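You operate a simulated robot arm through the tools that you are given. There is no shell and no other tool.

You run a simulated robot arm. Do the job below in one go: nothing can be reset, and whatever is moved stays where it is left.

TASK
Oil the wick of the gummed air dial and work the dial free.
Fine: load the dabber on the oil felt and put it back in its cup; the dial ends shut; the other wicks stay dry. Set down upright: oil dabber. A coat counts when it lies all over at full strength: go over it till it gets no stronger.

The check looks at the end state, three seconds after you hand in, the way a careful person would. Anything else that was tipped, shoved, dropped, spilled or broken makes it a failure.

THE ROBOT
A 7-joint arm with a two-finger parallel gripper, fixed in place. Base frame: the origin is on the floor under the middle of its stand, x ahead of it, y to its left, z up. Readings come in m, rad, newtons and seconds.
With the tool pointing down near the work surface it reaches from about 0.1 to 0.64 m from the base axis. Its first joint turns from -1.152 to 1.152 rad. Payload 1.57 kg.
Tool frame: the origin (TCP) lies between the finger pads and is the grasp point; the fingertips stand 0.03 m ahead of it; z points along the fingers, y is the line along which they close. Largest opening 0.08 m; finger width 0.017, thickness 0.012; the body of the gripper, 0.04 by 0.082 m, starts 0.08 m behind the TCP.
Orientation is told as [roll, pitch, yaw] about the base's x, y, z axes, in that order, counted from this pose: with the fingers straight down and closing along the base's y, the tool's x points along the base's -x, its y along +y and its z along -z.

THE INTERFACE
- The arm moves only by the tool drive_tool. Its argument "targets" is a list of rows, each a list of 3 entries, a list of its own where there are three numbers: the shift along the tool's x, y, z in units of 40 mm (1.0 is 40 mm), then the turn, a rotation vector about the tool's x, y, z in units of 8 degrees (1.0 is 8 degrees), then the closure, from 0 (fully open) to 1 (shut). In form: [[[x, y, z], [ax, ay, az], jaw], ...]. A call has 1 to 20 rows; each row shifts and turns the commanded pose from where the row before left it, along the tool's axes as they then stand. A call with a number of a shift or a turn outside -1 to 1 is refused whole. A row lasts 0.2 s, in which the tool goes at most 0.05 m and 0.15 rad; a call with a longer step from one row to the next is refused whole, and so is a gripper value outside its range. A pose out of reach is approached as far as the arm can. The call stops where the force on the tool passes 40 N (or 10 N more than at its start, if that is more) or the arm is blocked; 0.2 s more then pass. The fingers move at their own pace (about 0.072 m/s each) and stop on an object; they squeeze with about 25 N. The grip force told is the motor's: it shows also when the fingers shut on nothing. Time passes only in rows, and 0.2 s behind the last, so rows that do not move let the fingers close. The reply holds the time, the measured pose of the TCP, the force on the tool along the base axes, the opening and the grip force, in the units named above and with some noise, with the torque about the TCP (base axes, N m) and any sound that the robot's microphone picked up, and new pictures: "show" is both (left out), scene, wrist or none.
- Cameras (640 x 400 px; columns grow to the right, rows downward): "scene" is fixed at [0.0595, 0.4324, 1.431]; the picture's right is [-0.74, -0.67, 0.00], its down [-0.34, 0.38, -0.86] and it looks along [0.58, -0.64, -0.51] (base axes); focal length 331 px, centre (320, 200). "wrist" rides on the gripper at [0.072, -0.007, -0.122] in the tool frame; the picture's right is [0.09, 1.00, 0.00], its down [-0.84, 0.08, -0.54] and it looks along [-0.54, 0.05, 0.84] (tool axes); focal length 238 px, centre (320, 200). There is no depth. A picture from a camera that has moved, and an enlarged one, comes with that camera's place and axes in the base frame and with its lens.
- enlarge(camera, box): a new picture of the part [left, top, right, bottom] of that camera's present view, enlarged. No time passes.
- hand_in(): hands the job in; it is judged then, once.

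Nothing tells you positions but the pictures and the camera data. Unless the task says otherwise, let go and move clear before handing in.

The tools are called after ">>>" by a JSON object that holds its "op" and its "data". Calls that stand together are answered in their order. drive_tool: Moves the arm, as the interface text tells. Its arguments: {"type":"object","properties":{"targets":{"type":"array"},"show":{"type":"string","enum":["both","scene","wrist","none"]}},"required":["targets"]} The other tools are called the same way: enlarge (camera, box) takes an enlarged picture of a part of a camera's view; hand_in () hands the job in.

At the start:

```text
time_s: 0.0
tool_pos: [0.2635, 0.1774, 1.2838]
orientation: [0.001, 0.0, -0.001]
force: [-0.2, -1.0, -0.5]
moment: [0.0, 0.03, -0.01]
gripper_width: 0.0801
grasp_force: 0.1
```

scene: 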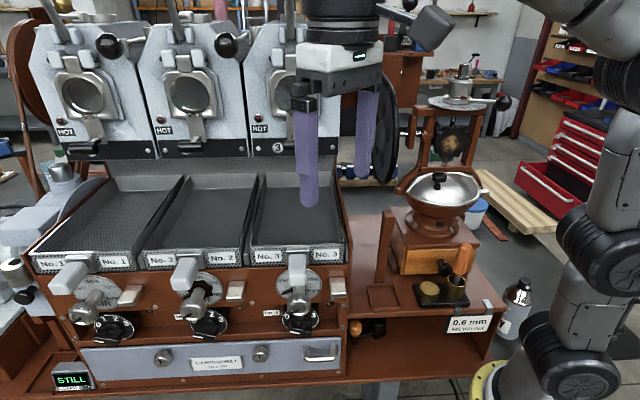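
wrist: 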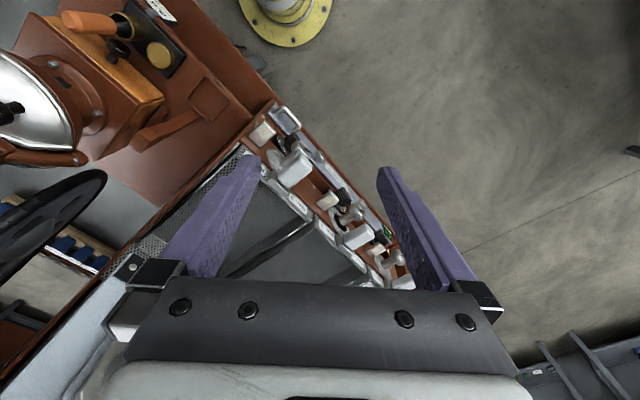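

I see a three-group coffee roaster-like machine with dials on its front, and a small tray with an oil felt and a dabber (orange handle) in a cup to the right. I'll look closer at the parts before moving.

>>> {"op": "enlarge", "data": {"camera": "scene", "box": [30, 230, 350, 400]}}

>>> {"op": "enlarge", "data": {"camera": "scene", "box": [340, 220, 500, 340]}}

>>> {"op": "enlarge", "data": {"camera": "wrist", "box": [40, 0, 240, 140]}}

>>> {"op": "enlarge", "data": {"camera": "wrist", "box": [230, 90, 430, 300]}}

```text
2.00 times, centred on (190, 315) of scene
camera zoom: at [0.0595, 0.4324, 1.431], right [-0.74, -0.67, 0.0], down [-0.34, 0.38, -0.86], along [0.58, -0.64, -0.51], focal length 662 px, centre (580, -30)
```

zoom: 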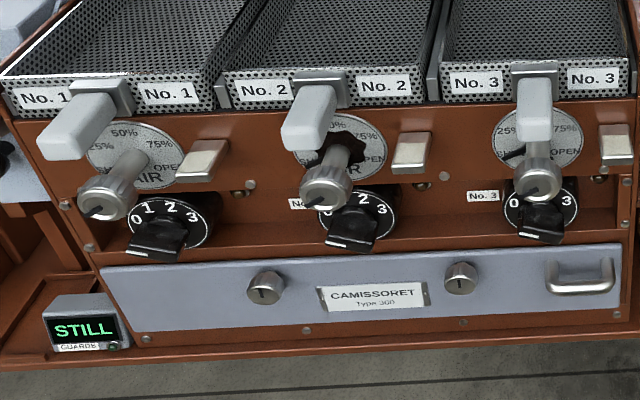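

```text
3.33 times, centred on (420, 280) of scene
camera zoom: at [0.0595, 0.4324, 1.431], right [-0.74, -0.67, 0.0], down [-0.34, 0.38, -0.86], along [0.58, -0.64, -0.51], focal length 1102 px, centre (-13, -67)
```

zoom: 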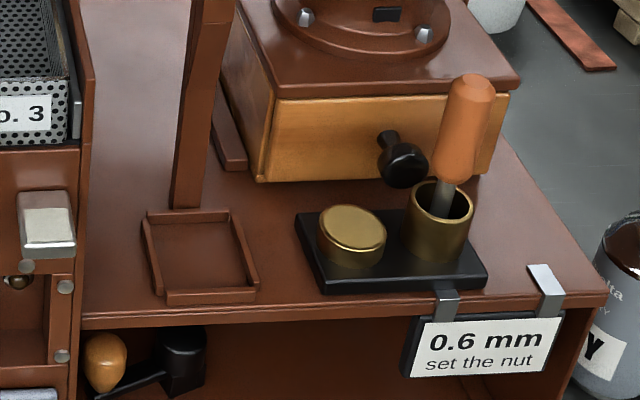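

```text
2.86 times, centred on (140, 70) of wrist
camera zoom: at [0.1913, 0.1698, 1.406], right [-0.09, 1.0, 0.0], down [0.84, 0.08, 0.54], along [0.54, 0.05, -0.84], focal length 681 px, centre (834, 571)
```

zoom: 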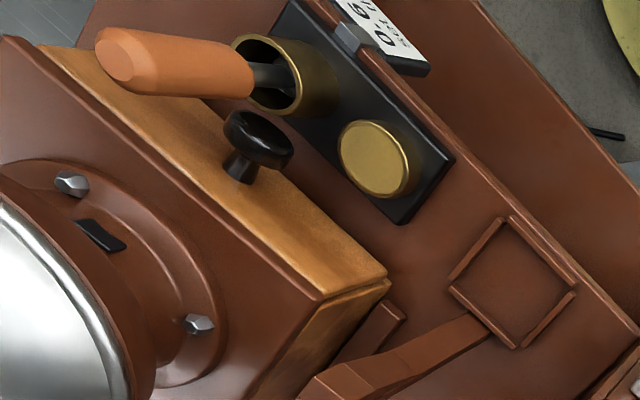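

```text
1.90 times, centred on (330, 195) of wrist
camera zoom: at [0.1913, 0.1698, 1.406], right [-0.09, 1.0, 0.0], down [0.84, 0.08, 0.54], along [0.54, 0.05, -0.84], focal length 454 px, centre (301, 210)
```

zoom: 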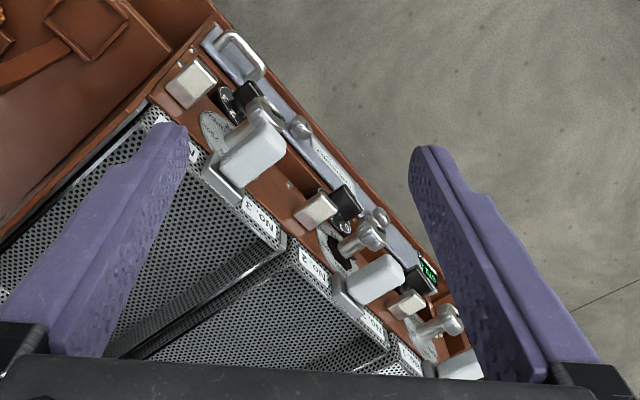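

Dial No. 2 seems to have a dark, gummy collar around its shaft. I'll magnify each dial to confirm and to find the wicks.

>>> {"op": "enlarge", "data": {"camera": "scene", "box": [160, 255, 260, 345]}}

>>> {"op": "enlarge", "data": {"camera": "scene", "box": [50, 255, 150, 345]}}

>>> {"op": "enlarge", "data": {"camera": "scene", "box": [255, 255, 355, 345]}}

>>> {"op": "enlarge", "data": {"camera": "scene", "box": [400, 230, 500, 320]}}

```text
4.44 times, centred on (210, 300) of scene
camera zoom: at [0.0595, 0.4324, 1.431], right [-0.74, -0.67, 0.0], down [-0.34, 0.38, -0.86], along [0.58, -0.64, -0.51], focal length 1470 px, centre (809, -244)
```

zoom: 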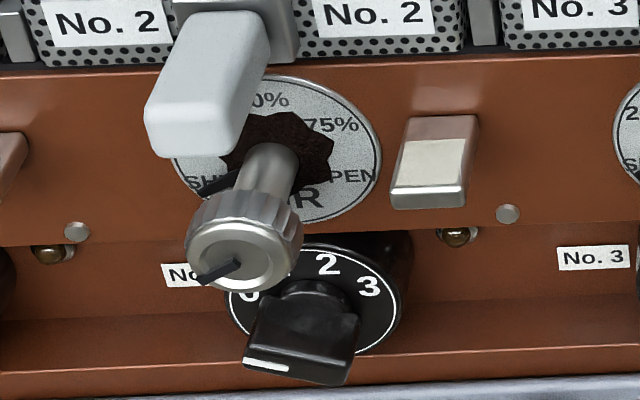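

```text
4.44 times, centred on (100, 300) of scene
camera zoom: at [0.0595, 0.4324, 1.431], right [-0.74, -0.67, 0.0], down [-0.34, 0.38, -0.86], along [0.58, -0.64, -0.51], focal length 1470 px, centre (1298, -244)
```

zoom: 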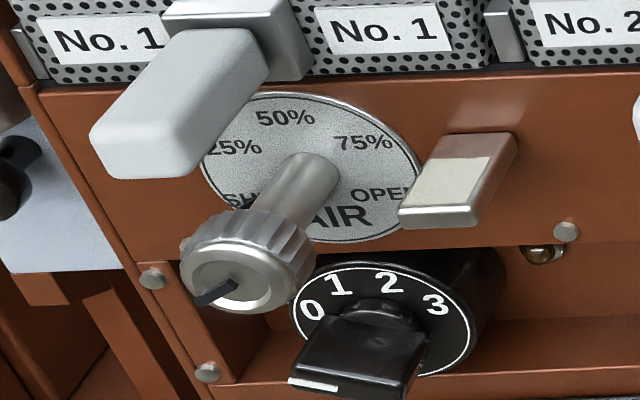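

```text
4.44 times, centred on (305, 300) of scene
camera zoom: at [0.0595, 0.4324, 1.431], right [-0.74, -0.67, 0.0], down [-0.34, 0.38, -0.86], along [0.58, -0.64, -0.51], focal length 1470 px, centre (387, -244)
```

zoom: 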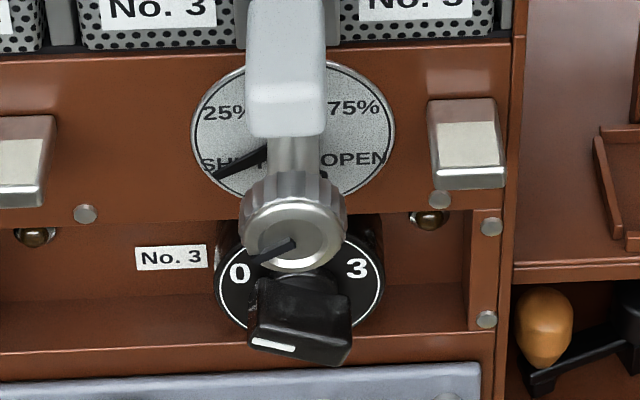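

```text
4.44 times, centred on (450, 275) of scene
camera zoom: at [0.0595, 0.4324, 1.431], right [-0.74, -0.67, 0.0], down [-0.34, 0.38, -0.86], along [0.58, -0.64, -0.51], focal length 1470 px, centre (-258, -133)
```

zoom: 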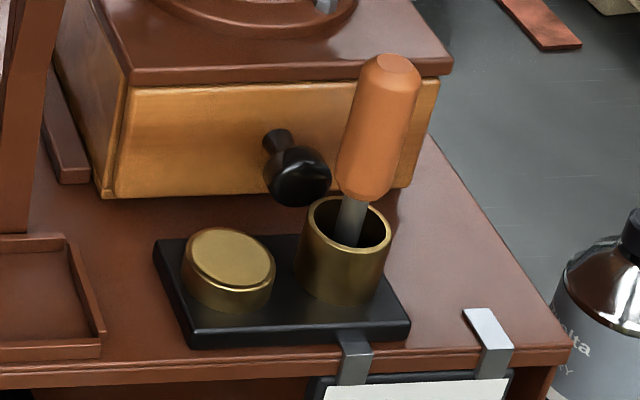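

Dial No. 2 is gummed (dark collar), and each dial has a cream-faced wick block on its right. I'll check the grinder hopper next to the dabber for clearance, and look at the wick in the wrist view.

>>> {"op": "enlarge", "data": {"camera": "scene", "box": [370, 150, 510, 310]}}

>>> {"op": "enlarge", "data": {"camera": "wrist", "box": [0, 0, 240, 180]}}

>>> {"op": "enlarge", "data": {"camera": "wrist", "box": [300, 160, 420, 260]}}

```text
2.50 times, centred on (440, 230) of scene
camera zoom: at [0.0595, 0.4324, 1.431], right [-0.74, -0.67, 0.0], down [-0.34, 0.38, -0.86], along [0.58, -0.64, -0.51], focal length 827 px, centre (20, 125)
```

zoom: 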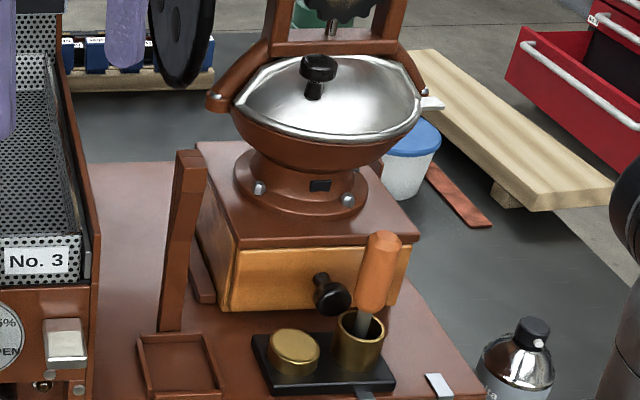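

```text
2.22 times, centred on (120, 90) of wrist
camera zoom: at [0.1913, 0.1698, 1.406], right [-0.09, 1.0, 0.0], down [0.84, 0.08, 0.54], along [0.54, 0.05, -0.84], focal length 530 px, centre (764, 444)
```

zoom: 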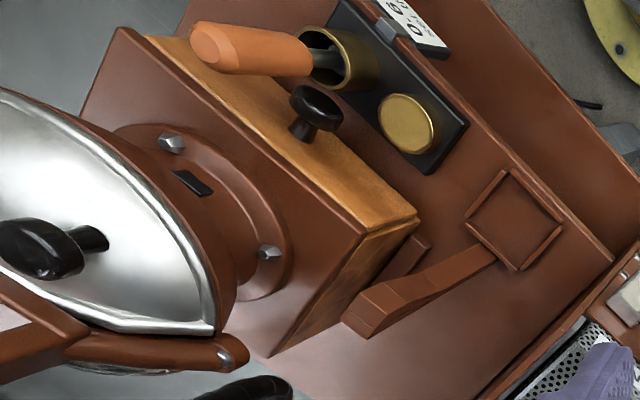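

```text
4.00 times, centred on (360, 210) of wrist
camera zoom: at [0.1913, 0.1698, 1.406], right [-0.09, 1.0, 0.0], down [0.84, 0.08, 0.54], along [0.54, 0.05, -0.84], focal length 953 px, centre (160, 160)
```

zoom: 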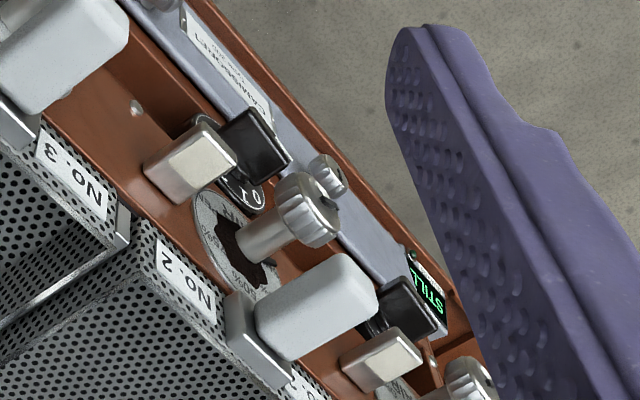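

The dabber stands upright in its cup near (0.195, -0.161), the felt is near (0.235, -0.127, 0.89), and wick 2 is near (0.47, 0.21, 0.975). I'll turn the gripper so its jaw line runs along the machine front, then look at dial 2 and its wick from a safe distance.

>>> {"op": "drive_tool", "data": {"targets": [[[0, 0, 0], [0, 0, 0.9167], 0], [[0, 0, 0], [0, 0, 0.9167], 0], [[0, 0, 0], [0, 0, 0.9167], 0], [[0, 0, 0], [0, 0, 0.9167], 0], [[0, 0, 0], [0, 0, 0.9167], 0], [[0, 0, 0], [0, 0, 0.9167], 0], [[-0.038, 0.7, 0.57], [0, 0, 0], 0], [[-0.038, 0.7, 0.57], [0, 0, 0], 0], [[-0.038, 0.7, 0.57], [0, 0, 0], 0], [[-0.038, 0.7, 0.57], [0, 0, 0], 0], [[-0.038, 0.7, 0.57], [0, 0, 0], 0], [[-0.038, 0.7, 0.57], [0, 0, 0], 0], [[0, 0, 0], [0, 0, 0], 0]]}}

```text
time_s: 2.8
tool_pos: [0.3873, 0.291, 1.1465]
orientation: [0.0, 0.0, -0.767]
force: [0.6, 0.0, -0.1]
moment: [0.0, 0.01, 0.03]
gripper_width: 0.0799
grasp_force: 0.1
camera wrist: at [0.331, 0.3371, 1.2691], right [0.62, 0.78, 0.0], down [0.66, -0.53, 0.54], along [0.42, -0.34, -0.84], focal length 238 px, centre (320, 200)
```

scene: 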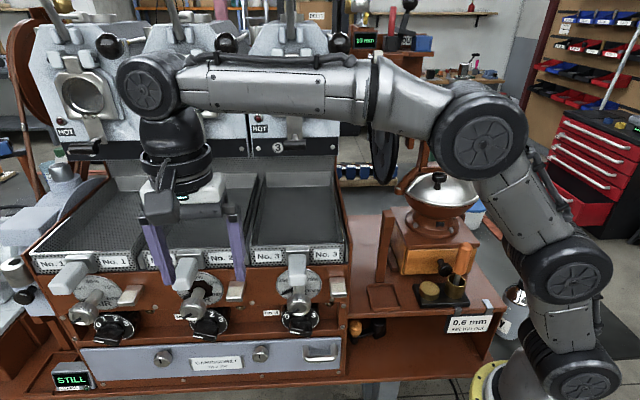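
wrist: 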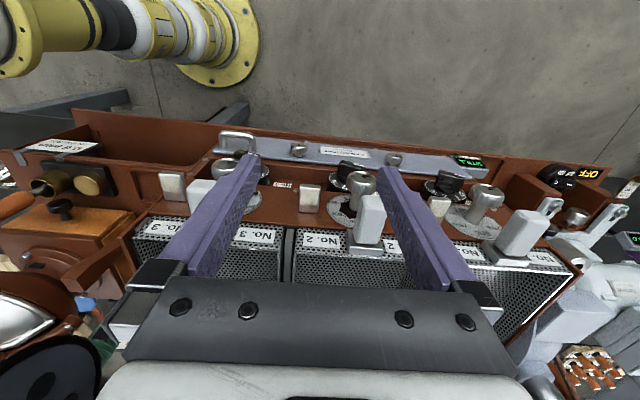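

The arm reaches dial 2 comfortably. I'll magnify the wick and dial from here.

>>> {"op": "enlarge", "data": {"camera": "wrist", "box": [250, 150, 410, 250]}}

>>> {"op": "enlarge", "data": {"camera": "wrist", "box": [0, 130, 160, 230]}}

>>> {"op": "enlarge", "data": {"camera": "wrist", "box": [290, 175, 340, 215]}}

```text
4.00 times, centred on (330, 200) of wrist
camera zoom: at [0.331, 0.3371, 1.2691], right [0.62, 0.78, 0.0], down [0.66, -0.53, 0.54], along [0.42, -0.34, -0.84], focal length 953 px, centre (280, 200)
```

zoom: 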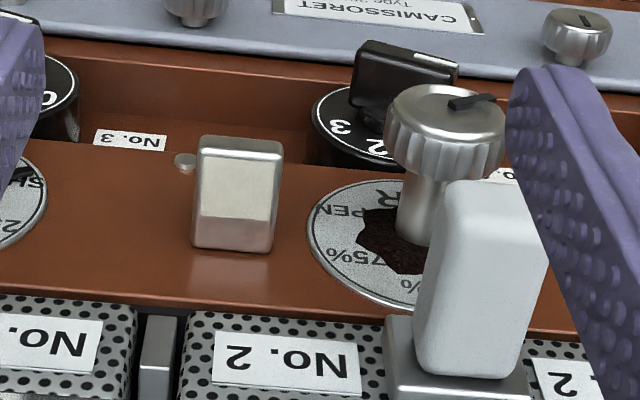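

```text
4.00 times, centred on (80, 180) of wrist
camera zoom: at [0.331, 0.3371, 1.2691], right [0.62, 0.78, 0.0], down [0.66, -0.53, 0.54], along [0.42, -0.34, -0.84], focal length 953 px, centre (1280, 280)
```

zoom: 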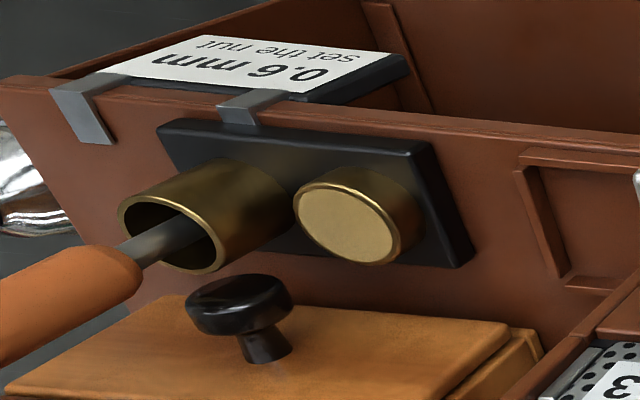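

```text
10.00 times, centred on (315, 195) of wrist
camera zoom: at [0.331, 0.3371, 1.2691], right [0.62, 0.78, 0.0], down [0.66, -0.53, 0.54], along [0.42, -0.34, -0.84], focal length 2384 px, centre (370, 250)
```

zoom: 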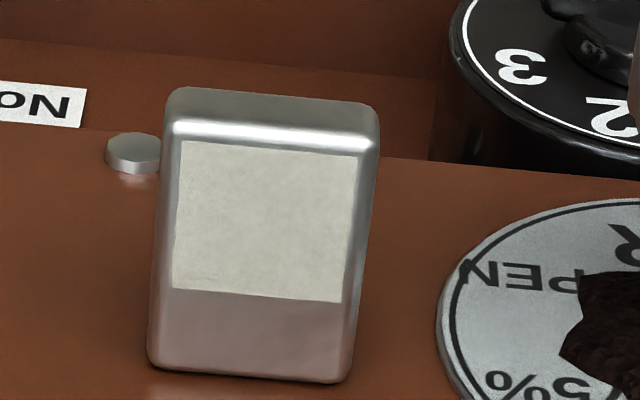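

>>> {"op": "enlarge", "data": {"camera": "scene", "box": [215, 270, 255, 305]}}

>>> {"op": "enlarge", "data": {"camera": "scene", "box": [180, 265, 230, 325]}}

>>> {"op": "enlarge", "data": {"camera": "scene", "box": [410, 235, 480, 310]}}

```text
11.43 times, centred on (235, 288) of scene
camera zoom: at [0.0595, 0.4324, 1.431], right [-0.74, -0.67, 0.0], down [-0.34, 0.38, -0.86], along [0.58, -0.64, -0.51], focal length 3780 px, centre (1291, -800)
```

zoom: 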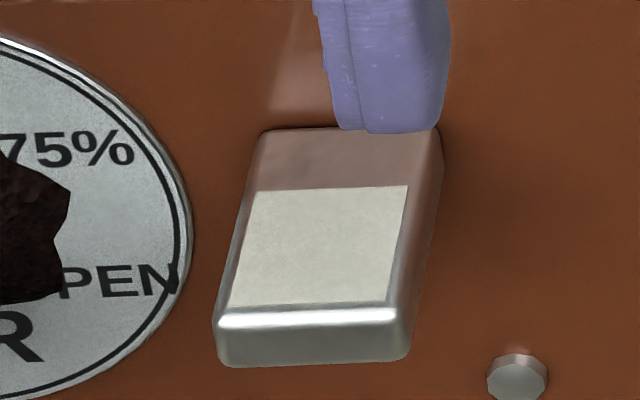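

```text
6.67 times, centred on (205, 295) of scene
camera zoom: at [0.0595, 0.4324, 1.431], right [-0.74, -0.67, 0.0], down [-0.34, 0.38, -0.86], along [0.58, -0.64, -0.51], focal length 2205 px, centre (1087, -433)
```

zoom: 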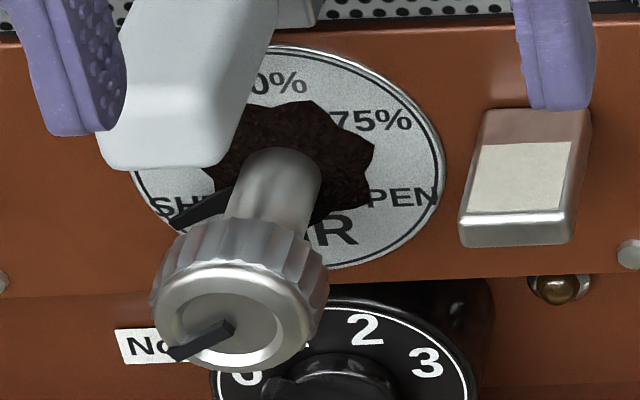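

```text
5.33 times, centred on (445, 272) of scene
camera zoom: at [0.0595, 0.4324, 1.431], right [-0.74, -0.67, 0.0], down [-0.34, 0.38, -0.86], along [0.58, -0.64, -0.51], focal length 1764 px, centre (-347, -187)
```

zoom: 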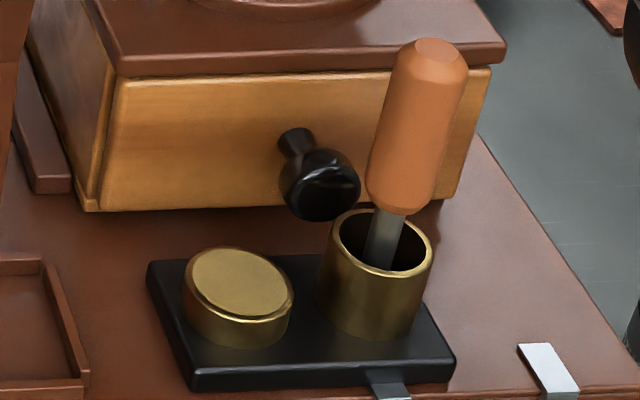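

The wick pad is the roughly 24 mm square on top of the block, facing up, near (0.461, 0.215, 0.987). I'll now rise, travel along the machine to above the dabber, and tilt the tool about 24° to keep clear of the grinder hopper.

>>> {"op": "drive_tool", "data": {"targets": [[[0, 0, -0.67], [0, 0, 0], 0], [[0, 0, -0.67], [0, 0, 0], 0], [[-0.359, -0.953, 0], [0, 0, 0], 0], [[-0.359, -0.953, 0], [0, 0, 0], 0], [[-0.359, -0.953, 0], [0, 0, 0], 0], [[-0.359, -0.953, 0], [0, 0, 0], 0], [[-0.359, -0.953, 0], [0, 0, 0], 0], [[-0.359, -0.953, 0], [0, 0, 0], 0], [[-0.359, -0.953, 0], [0, 0, 0], 0], [[-0.359, -0.953, 0], [0, 0, 0], 0], [[-0.359, -0.953, 0], [0, 0, 0], 0], [[-0.359, -0.953, 0], [0, 0, 0], 0], [[-0.359, -0.953, 0], [0, 0, 0], 0], [[-0.359, -0.953, 0], [0, 0, 0], 0], [[0, 0, 0], [0, -1, 0], 0], [[0, 0, 0], [0, -1, 0], 0], [[0, 0, 0], [0, -1, 0], 0], [[0, 0, 0], [0, 0, 0], 0]]}}

```text
time_s: 6.6
tool_pos: [0.1939, -0.158, 1.1993]
orientation: [0.0, -0.421, -0.766]
force: [0.4, 0.8, 0.9]
moment: [0.04, 0.01, 0.03]
gripper_width: 0.0799
grasp_force: 0.1
camera wrist: at [0.1054, -0.083, 1.2834], right [0.63, 0.78, -0.04], down [0.44, -0.32, 0.84], along [0.64, -0.54, -0.55], focal length 238 px, centre (320, 200)
```

scene: 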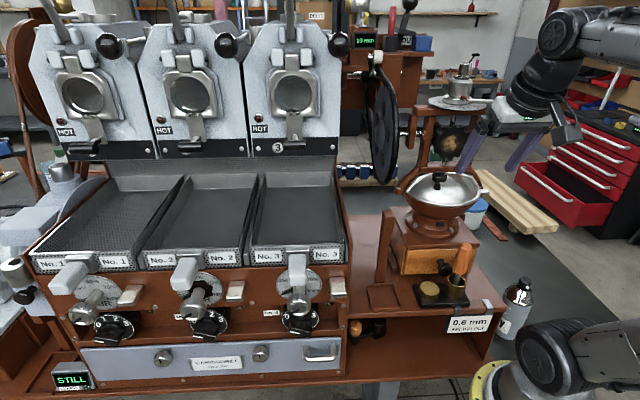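
wrist: 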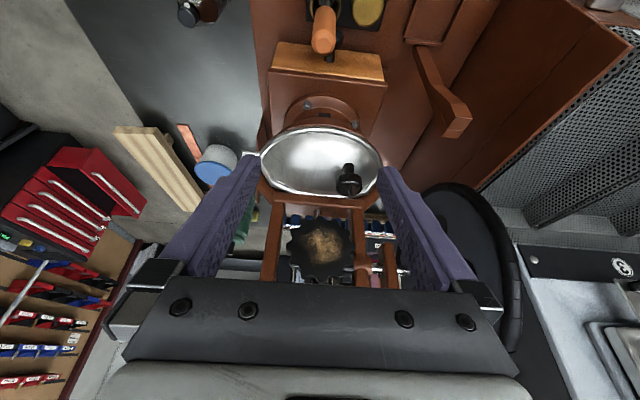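

The tool is now tilted toward the grinder above the dabber, with the hopper clear. I'll magnify the wrist view to refine the dabber's position before going down.

>>> {"op": "enlarge", "data": {"camera": "wrist", "box": [270, 0, 400, 80]}}

>>> {"op": "enlarge", "data": {"camera": "scene", "box": [420, 100, 600, 320]}}

```text
4.92 times, centred on (335, 40) of wrist
camera zoom: at [0.1054, -0.083, 1.2834], right [0.63, 0.78, -0.04], down [0.44, -0.32, 0.84], along [0.64, -0.54, -0.55], focal length 1173 px, centre (246, 988)
```

zoom: 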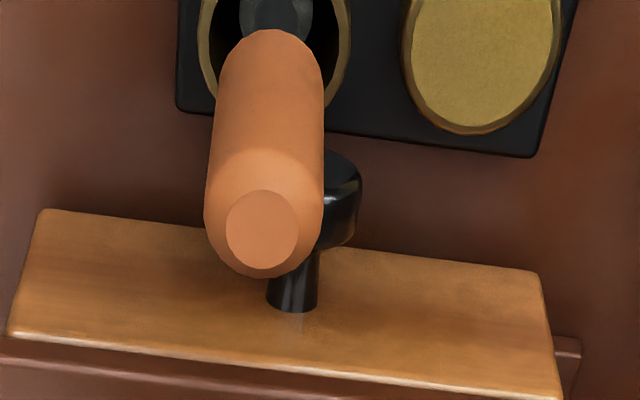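

```text
1.82 times, centred on (510, 210) of scene
camera zoom: at [0.0595, 0.4324, 1.431], right [-0.74, -0.67, 0.0], down [-0.34, 0.38, -0.86], along [0.58, -0.64, -0.51], focal length 601 px, centre (-26, 182)
```

zoom: 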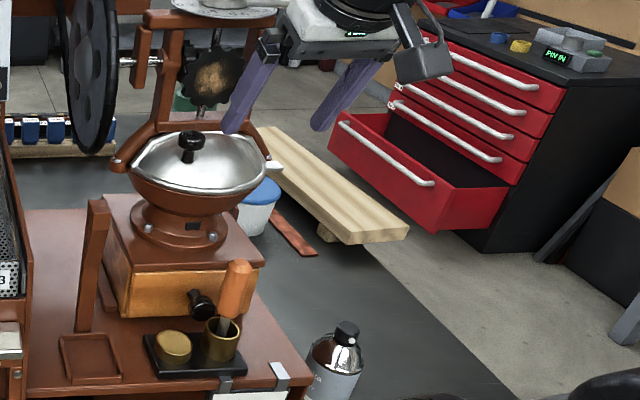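

The dabber handle stands upright with its top near (0.196, -0.166, 1.006). I'll descend to just above it and check the alignment.

>>> {"op": "drive_tool", "data": {"targets": [[[0.249, -0.0185, 0.652], [0, 0, 0], 0], [[0.249, -0.0185, 0.652], [0, 0, 0], 0], [[0.249, -0.0185, 0.652], [0, 0, 0], 0], [[0.249, -0.0185, 0.652], [0, 0, 0], 0], [[0.249, -0.0185, 0.652], [0, 0, 0], 0], [[0, 0, 0], [0, 0, 0], 0]]}}

```text
time_s: 8.0
tool_pos: [0.1974, -0.1651, 1.0598]
orientation: [0.0, -0.419, -0.768]
force: [0.0, 0.1, -0.1]
moment: [0.01, 0.02, -0.02]
gripper_width: 0.0801
grasp_force: 0.0
camera wrist: at [0.1088, -0.0907, 1.1432], right [0.63, 0.78, -0.04], down [0.45, -0.32, 0.84], along [0.64, -0.54, -0.55], focal length 238 px, centre (320, 200)
```

scene: 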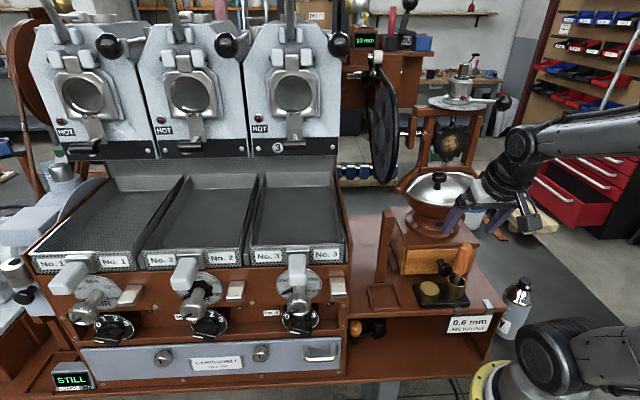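
wrist: 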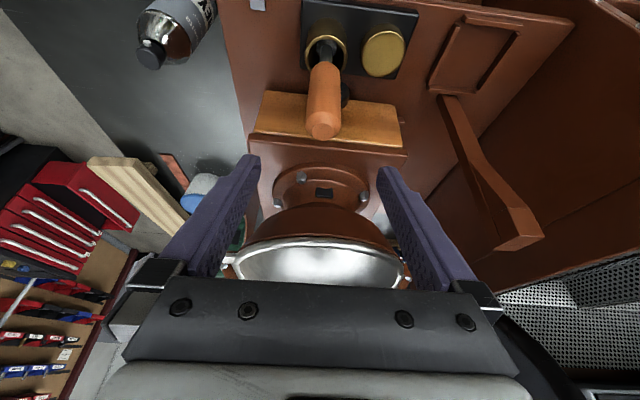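

>>> {"op": "enlarge", "data": {"camera": "scene", "box": [400, 150, 560, 310]}}

>>> {"op": "enlarge", "data": {"camera": "wrist", "box": [260, 0, 420, 150]}}

```text
2.50 times, centred on (480, 230) of scene
camera zoom: at [0.0595, 0.4324, 1.431], right [-0.74, -0.67, 0.0], down [-0.34, 0.38, -0.86], along [0.58, -0.64, -0.51], focal length 827 px, centre (-80, 125)
```

zoom: 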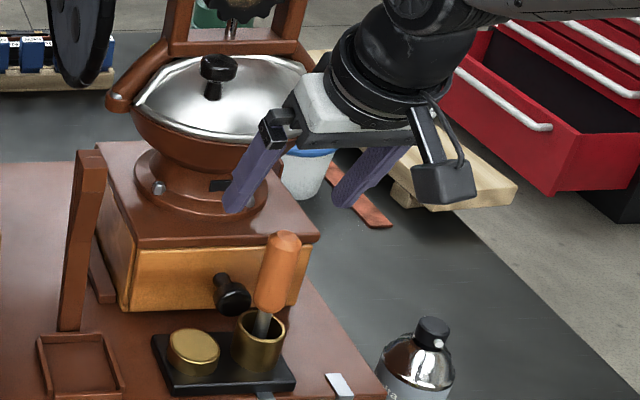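

```text
2.67 times, centred on (340, 75) of wrist
camera zoom: at [0.1088, -0.0907, 1.1432], right [0.63, 0.78, -0.04], down [0.45, -0.32, 0.84], along [0.64, -0.54, -0.55], focal length 636 px, centre (267, 533)
```

zoom: 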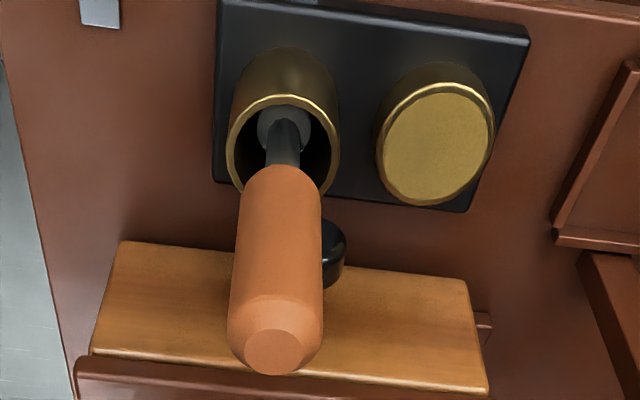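

The dabber is upright at about (0.198, -0.168) with a grey round pad in the cup. I'll lower the open fingers around the handle and close them.

>>> {"op": "drive_tool", "data": {"targets": [[[0.2156, -0.0106, 0.519], [0, 0, 0], 0], [[0.2156, -0.0106, 0.519], [0, 0, 0], 0], [[0.2156, -0.0106, 0.519], [0, 0, 0], 0], [[0.2156, -0.0106, 0.519], [0, 0, 0], 0], [[0, 0, 0], [0, 0, 0], 0], [[0, 0, 0], [0, 0, 0], 0]]}}

```text
time_s: 9.4
tool_pos: [0.1971, -0.1666, 0.9713]
orientation: [-0.001, -0.42, -0.767]
force: [0.2, 0.3, -0.2]
moment: [0.01, -0.02, 0.0]
gripper_width: 0.0799
grasp_force: 0.0
camera wrist: at [0.1091, -0.0927, 1.0536], right [0.63, 0.78, -0.04], down [0.45, -0.32, 0.84], along [0.64, -0.54, -0.55], focal length 238 px, centre (320, 200)
```

scene: 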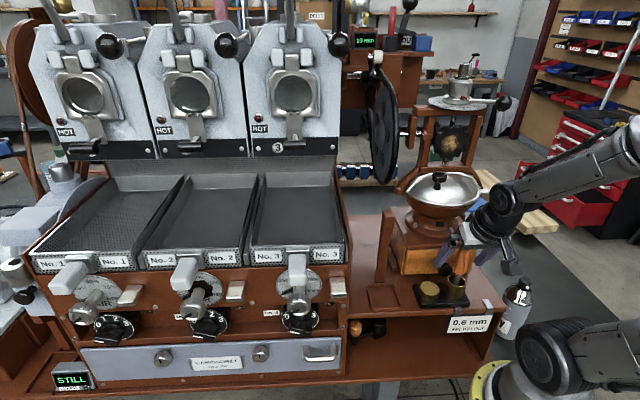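
wrist: 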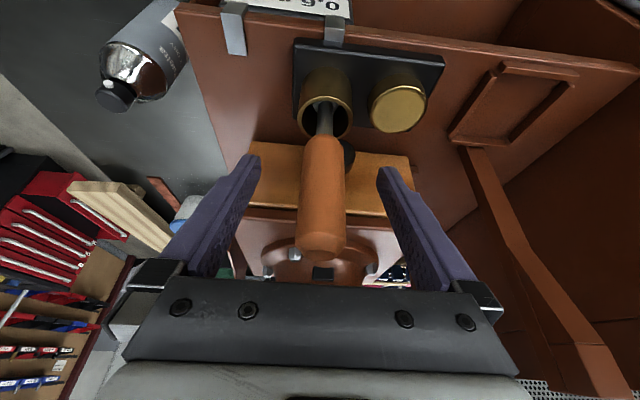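

The handle sits centred between the fingers. Closing the grip now.

>>> {"op": "drive_tool", "data": {"targets": [[[0, 0, 0], [0, 0, 0], 1], [[0, 0, 0], [0, 0, 0], 1], [[0, 0, 0], [0, 0, 0], 1], [[0, 0, 0], [0, 0, 0], 1], [[0, 0, 0], [0, 0, 0], 1]], "show": "wrist"}}

```text
time_s: 10.6
tool_pos: [0.1963, -0.1676, 0.9717]
orientation: [0.0, -0.42, -0.768]
force: [0.2, 0.0, 0.6]
moment: [-0.01, -0.02, 0.01]
gripper_width: 0.0248
grasp_force: 24.7
camera wrist: at [0.1091, -0.0927, 1.0538], right [0.63, 0.78, -0.04], down [0.45, -0.32, 0.84], along [0.64, -0.54, -0.55], focal length 238 px, centre (320, 200)
```

wrist: 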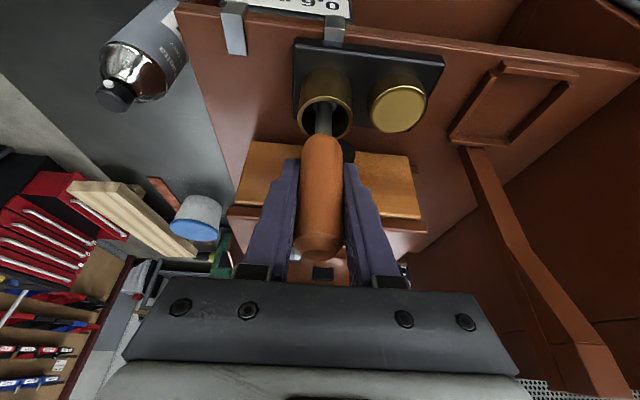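

I have the dabber (opening 25 mm). Lifting it straight up out of the cup.

>>> {"op": "drive_tool", "data": {"targets": [[[-0.17, 0, -0.38], [0, 0, 0], 1], [[-0.17, 0, -0.38], [0, 0, 0], 1], [[-0.17, 0, -0.38], [0, 0, 0], 1], [[-0.17, 0, -0.38], [0, 0, 0], 1], [[0, 0, 0], [0, 0, 0], 1]]}}

```text
time_s: 11.8
tool_pos: [0.1976, -0.1671, 1.0367]
orientation: [0.0, -0.418, -0.765]
force: [0.2, 0.3, -0.1]
moment: [0.02, 0.02, -0.05]
gripper_width: 0.0246
grasp_force: 24.4
camera wrist: at [0.1093, -0.0926, 1.1206], right [0.63, 0.78, -0.04], down [0.45, -0.32, 0.84], along [0.64, -0.54, -0.55], focal length 238 px, centre (320, 200)
```

scene: 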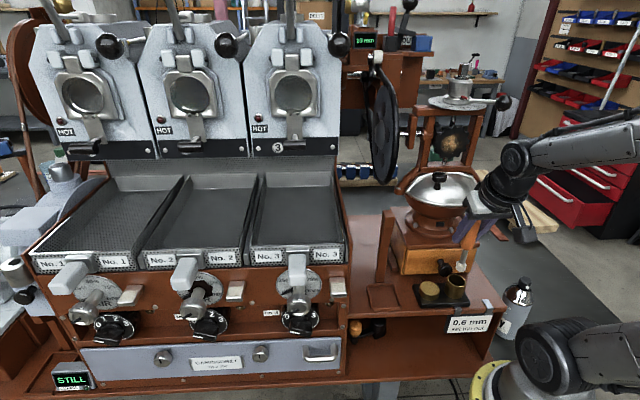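
wrist: 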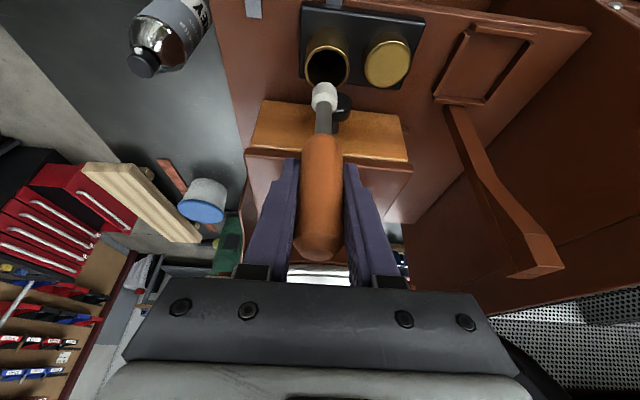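

>>> {"op": "enlarge", "data": {"camera": "wrist", "box": [270, 0, 430, 150]}}

>>> {"op": "enlarge", "data": {"camera": "scene", "box": [410, 220, 500, 310]}}

```text
2.67 times, centred on (350, 75) of wrist
camera zoom: at [0.1093, -0.0926, 1.1206], right [0.63, 0.78, -0.04], down [0.45, -0.32, 0.84], along [0.64, -0.54, -0.55], focal length 636 px, centre (240, 533)
```

zoom: 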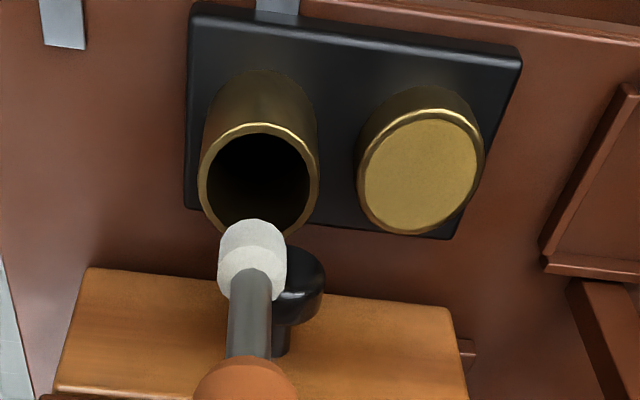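

```text
4.44 times, centred on (455, 265) of scene
camera zoom: at [0.0595, 0.4324, 1.431], right [-0.74, -0.67, 0.0], down [-0.34, 0.38, -0.86], along [0.58, -0.64, -0.51], focal length 1470 px, centre (-280, -89)
```

zoom: 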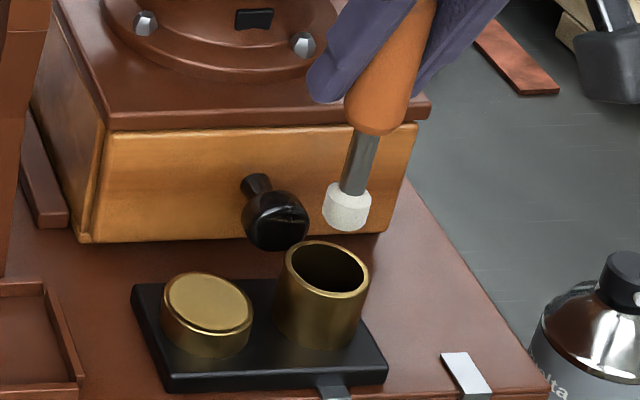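

The dabber is held vertically, its white pad about 93 mm below the TCP and still dry. I'll carry it over the felt and lower it to just above.

>>> {"op": "drive_tool", "data": {"targets": [[[0.018, 0.478, -0.008], [0, 0, 0], 1], [[0.018, 0.478, -0.008], [0, 0, 0], 1], [[0.018, 0.478, -0.008], [0, 0, 0], 1], [[0, 0, 0], [0, 0, 0], 1], [[0.152, 0, 0.34], [0, 0, 0], 1], [[0.152, 0, 0.34], [0, 0, 0], 1], [[0.152, 0, 0.34], [0, 0, 0], 1], [[0, 0, 0], [0, 0, 0], 1]]}}

```text
time_s: 13.6
tool_pos: [0.2362, -0.1245, 0.9905]
orientation: [0.0, -0.42, -0.768]
force: [0.0, 0.6, -0.6]
moment: [0.0, -0.03, 0.02]
gripper_width: 0.0247
grasp_force: 24.9
camera wrist: at [0.1488, -0.0503, 1.0742], right [0.63, 0.78, -0.04], down [0.45, -0.32, 0.84], along [0.64, -0.54, -0.55], focal length 238 px, centre (320, 200)
```

scene: 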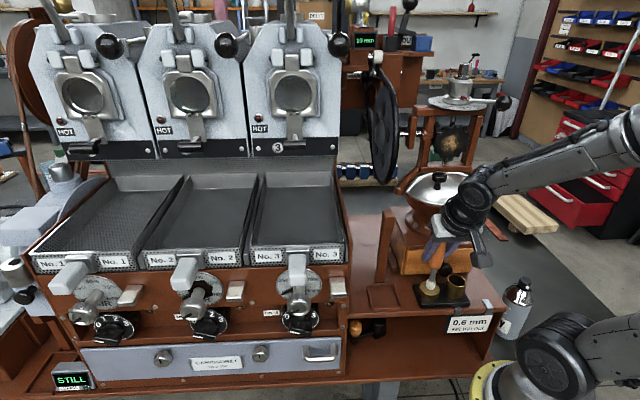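
wrist: 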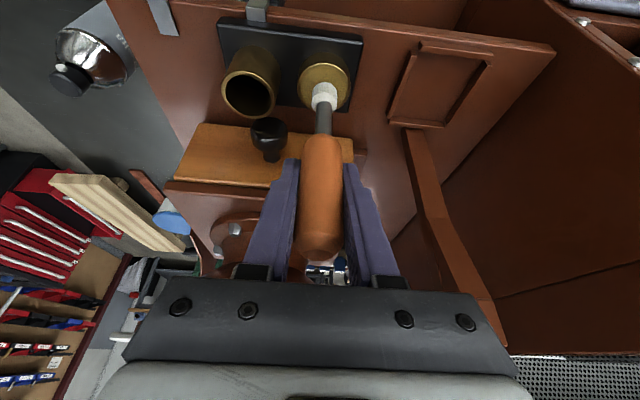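

>>> {"op": "enlarge", "data": {"camera": "wrist", "box": [270, 40, 390, 130]}}

>>> {"op": "enlarge", "data": {"camera": "scene", "box": [400, 230, 490, 310]}}

```text
4.44 times, centred on (330, 85) of wrist
camera zoom: at [0.1488, -0.0503, 1.0742], right [0.63, 0.78, -0.04], down [0.45, -0.32, 0.84], along [0.64, -0.54, -0.55], focal length 1059 px, centre (276, 711)
```

zoom: 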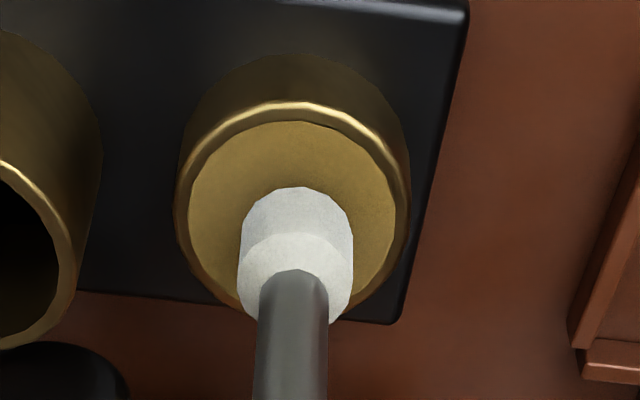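

```text
5.00 times, centred on (445, 270) of scene
camera zoom: at [0.0595, 0.4324, 1.431], right [-0.74, -0.67, 0.0], down [-0.34, 0.38, -0.86], along [0.58, -0.64, -0.51], focal length 1654 px, centre (-305, -150)
```

zoom: 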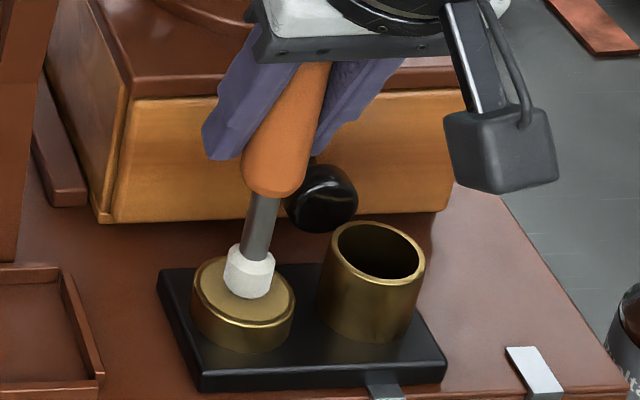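

The pad is centred above the felt, about a centimetre up. Lowering in 2 mm steps until light contact.

>>> {"op": "drive_tool", "data": {"targets": [[[0.0204, 0, 0.0456], [0, 0, 0], 1], [[0.0204, 0, 0.0456], [0, 0, 0], 1], [[0.0204, 0, 0.0456], [0, 0, 0], 1], [[0, 0, 0], [0, 0, 0], 1]], "show": "wrist"}}

```text
time_s: 14.6
tool_pos: [0.2373, -0.125, 0.9878]
orientation: [0.0, -0.42, -0.768]
force: [-0.2, 1.1, 5.0]
moment: [0.12, 0.11, -0.01]
gripper_width: 0.0248
grasp_force: 24.6
camera wrist: at [0.1482, -0.0503, 1.0697], right [0.63, 0.78, -0.04], down [0.44, -0.32, 0.84], along [0.64, -0.54, -0.55], focal length 238 px, centre (320, 200)
```

wrist: 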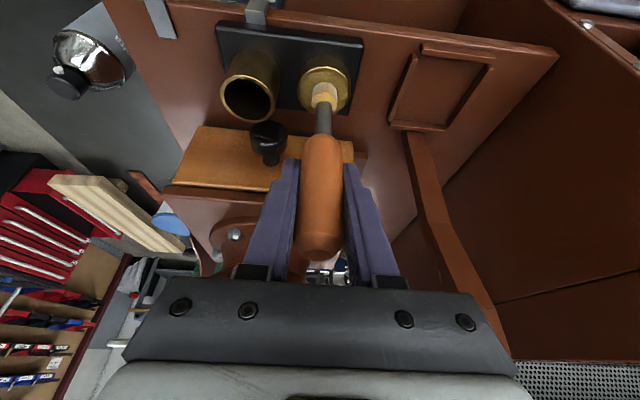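

>>> {"op": "enlarge", "data": {"camera": "wrist", "box": [290, 50, 360, 120]}}

```text
5.71 times, centred on (325, 85) of wrist
camera zoom: at [0.1482, -0.0503, 1.0697], right [0.63, 0.78, -0.04], down [0.44, -0.32, 0.84], along [0.64, -0.54, -0.55], focal length 1362 px, centre (291, 857)
```

zoom: 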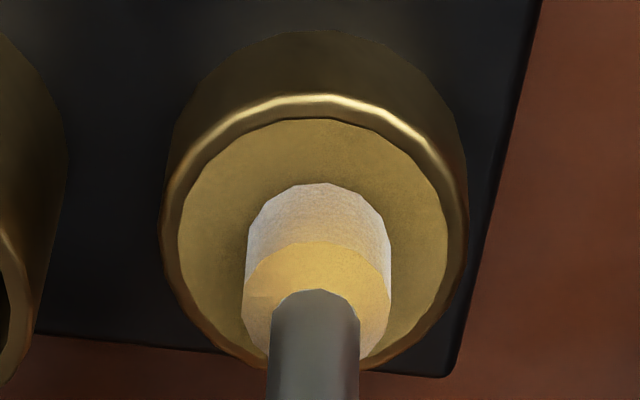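

The pad is in contact at about 5 N and is taking on the oil colour. I'll hold it there and watch until it gets no stronger.

>>> {"op": "drive_tool", "data": {"targets": [[[0, 0, 0], [0, 0, 0], 1], [[0, 0, 0], [0, 0, 0], 1], [[0, 0, 0], [0, 0, 0], 1], [[0, 0, 0], [0, 0, 0], 1], [[0, 0, 0], [0, 0, 0], 1], [[0, 0, 0], [0, 0, 0], 1], [[0, 0, 0], [0, 0, 0], 1], [[0, 0, 0], [0, 0, 0], 1]], "show": "wrist"}}

>>> {"op": "enlarge", "data": {"camera": "wrist", "box": [290, 50, 360, 120]}}

>>> {"op": "enlarge", "data": {"camera": "scene", "box": [410, 240, 470, 310]}}

```text
time_s: 16.4
tool_pos: [0.2356, -0.1252, 0.9854]
orientation: [0.0, -0.419, -0.768]
force: [0.8, 0.0, 5.3]
moment: [-0.02, -0.05, -0.01]
gripper_width: 0.0248
grasp_force: 25.1
camera wrist: at [0.1482, -0.0503, 1.0696], right [0.63, 0.78, -0.04], down [0.44, -0.32, 0.84], along [0.64, -0.54, -0.55], focal length 238 px, centre (320, 200)
```

wrist: 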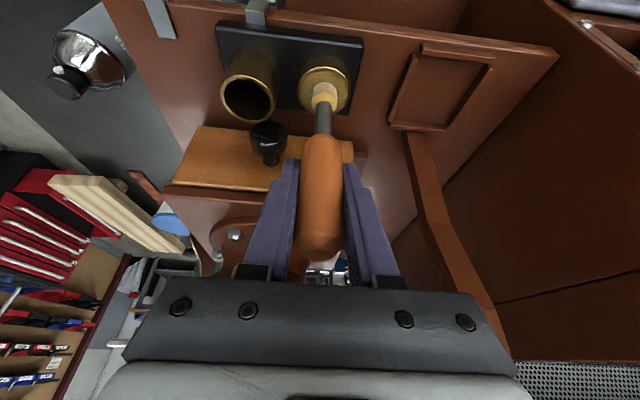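

```text
5.71 times, centred on (325, 85) of wrist
camera zoom: at [0.1482, -0.0503, 1.0696], right [0.63, 0.78, -0.04], down [0.44, -0.32, 0.84], along [0.64, -0.54, -0.55], focal length 1362 px, centre (291, 857)
```

zoom: 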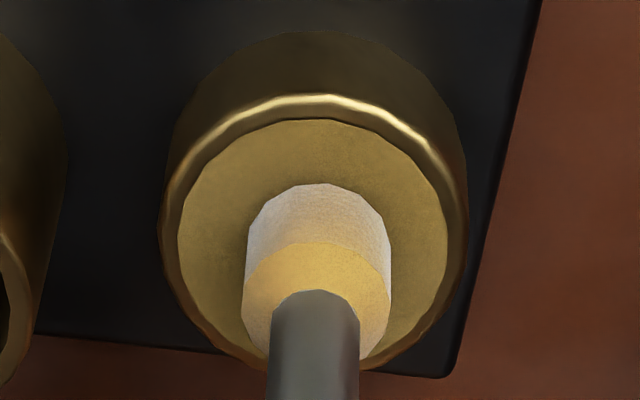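

```text
5.71 times, centred on (440, 275) of scene
camera zoom: at [0.0595, 0.4324, 1.431], right [-0.74, -0.67, 0.0], down [-0.34, 0.38, -0.86], along [0.58, -0.64, -0.51], focal length 1890 px, centre (-366, -229)
```

zoom: 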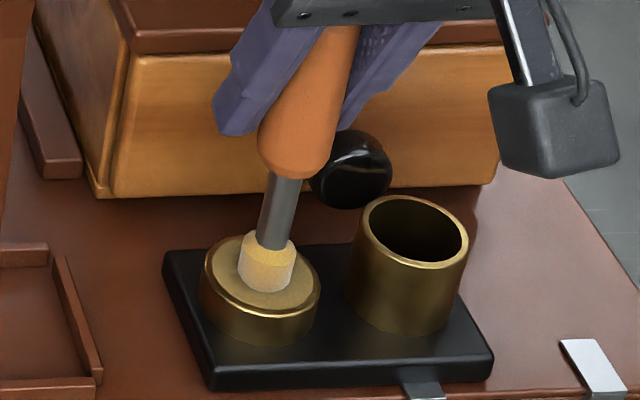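

The pad is fully oil-coloured now, so the dabber is loaded. I'll lift it straight up and then out in front of the machine.

>>> {"op": "drive_tool", "data": {"targets": [[[-0.153, 0, -0.342], [0, 0, 0], 1], [[-0.153, 0, -0.342], [0, 0, 0], 1], [[-0.153, 0, -0.342], [0, 0, 0], 1], [[-0.129, 0, -0.7255], [0, 0, 0], 1], [[-0.129, 0, -0.7255], [0, 0, 0], 1], [[-0.129, 0, -0.7255], [0, 0, 0], 1], [[-0.129, 0, -0.7255], [0, 0, 0], 1], [[-0.129, 0, -0.7255], [0, 0, 0], 1], [[-0.129, 0, -0.7255], [0, 0, 0], 1], [[-0.129, 0, -0.7255], [0, 0, 0], 1], [[0, 0, 0], [0, 0, 0], 1]]}}

>>> {"op": "enlarge", "data": {"camera": "wrist", "box": [250, 40, 400, 150]}}

```text
time_s: 18.8
tool_pos: [0.1984, -0.0895, 1.2332]
orientation: [-0.001, -0.419, -0.768]
force: [-0.1, 0.4, -0.2]
moment: [-0.01, 0.01, -0.03]
gripper_width: 0.0244
grasp_force: 25.2
camera wrist: at [0.1119, -0.015, 1.316], right [0.63, 0.78, -0.04], down [0.45, -0.32, 0.84], along [0.64, -0.54, -0.55], focal length 238 px, centre (320, 200)
```

scene: 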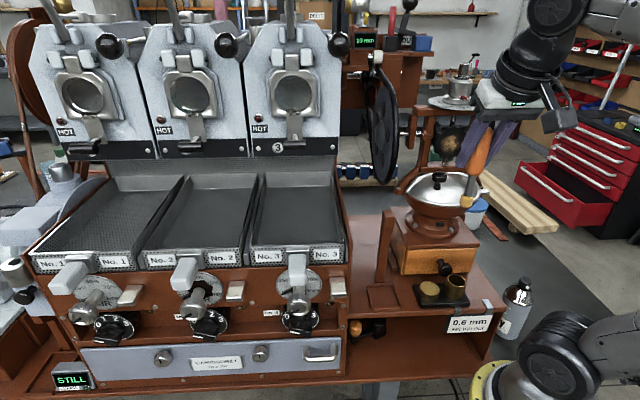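
wrist: 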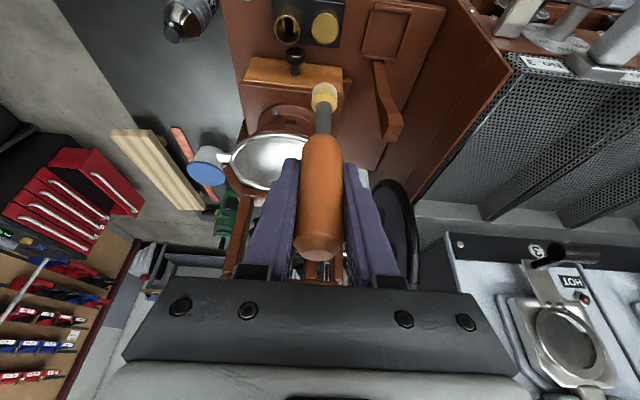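

```text
3.64 times, centred on (325, 95) of wrist
camera zoom: at [0.1119, -0.015, 1.316], right [0.63, 0.78, -0.04], down [0.45, -0.32, 0.84], along [0.64, -0.54, -0.55], focal length 867 px, centre (302, 582)
```

zoom: 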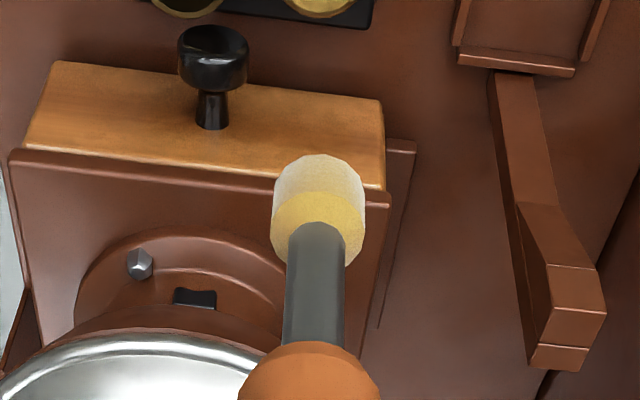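

The loaded dabber is clear. Now I'll travel in front of the machine to wick No. 2, passing outside wick No. 3.

>>> {"op": "drive_tool", "data": {"targets": [[[0.456, 0.912, -0.204], [0, 0, 0], 1], [[0.456, 0.912, -0.204], [0, 0, 0], 1], [[0.456, 0.912, -0.204], [0, 0, 0], 1], [[0.456, 0.912, -0.204], [0, 0, 0], 1], [[0, 0.912, 0], [0, 0, 0], 1], [[0, 0.912, 0], [0, 0, 0], 1], [[0, 0.912, 0], [0, 0, 0], 1], [[0, 0.912, 0], [0, 0, 0], 1], [[0, 0.912, 0], [0, 0, 0], 1], [[0, 0.912, 0], [0, 0, 0], 1], [[0, 0.912, 0], [0, 0, 0], 1], [[0, 0, 0], [0, 0, 0], 1]]}}

>>> {"op": "enlarge", "data": {"camera": "wrist", "box": [220, 0, 420, 140]}}

```text
time_s: 21.4
tool_pos: [0.4203, 0.2544, 1.2306]
orientation: [0.0, -0.419, -0.766]
force: [1.2, -0.6, -0.4]
moment: [0.01, 0.02, -0.05]
gripper_width: 0.0248
grasp_force: 25.1
camera wrist: at [0.332, 0.3285, 1.3142], right [0.63, 0.78, -0.04], down [0.45, -0.32, 0.84], along [0.64, -0.54, -0.55], focal length 238 px, centre (320, 200)
```

scene: 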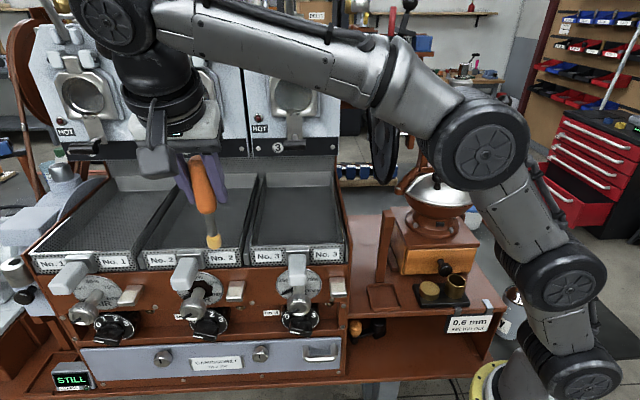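
wrist: 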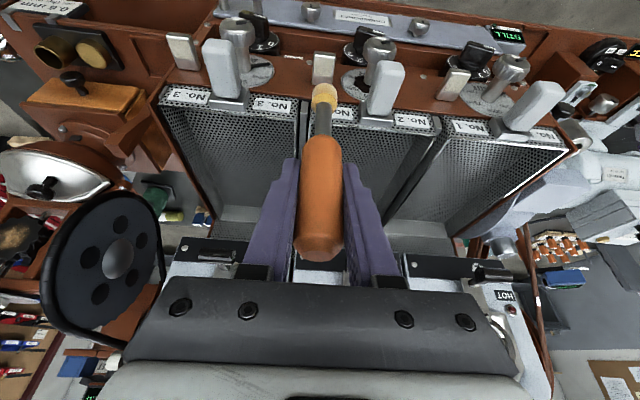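

```text
2.86 times, centred on (320, 70) of wrist
camera zoom: at [0.332, 0.3285, 1.3142], right [0.63, 0.78, -0.04], down [0.45, -0.32, 0.84], along [0.64, -0.54, -0.55], focal length 681 px, centre (320, 571)
```

zoom: 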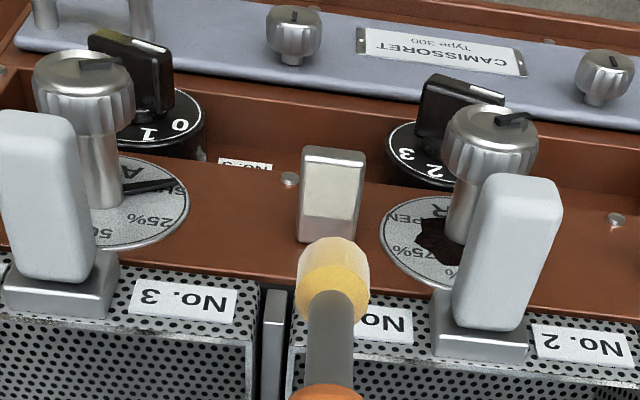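

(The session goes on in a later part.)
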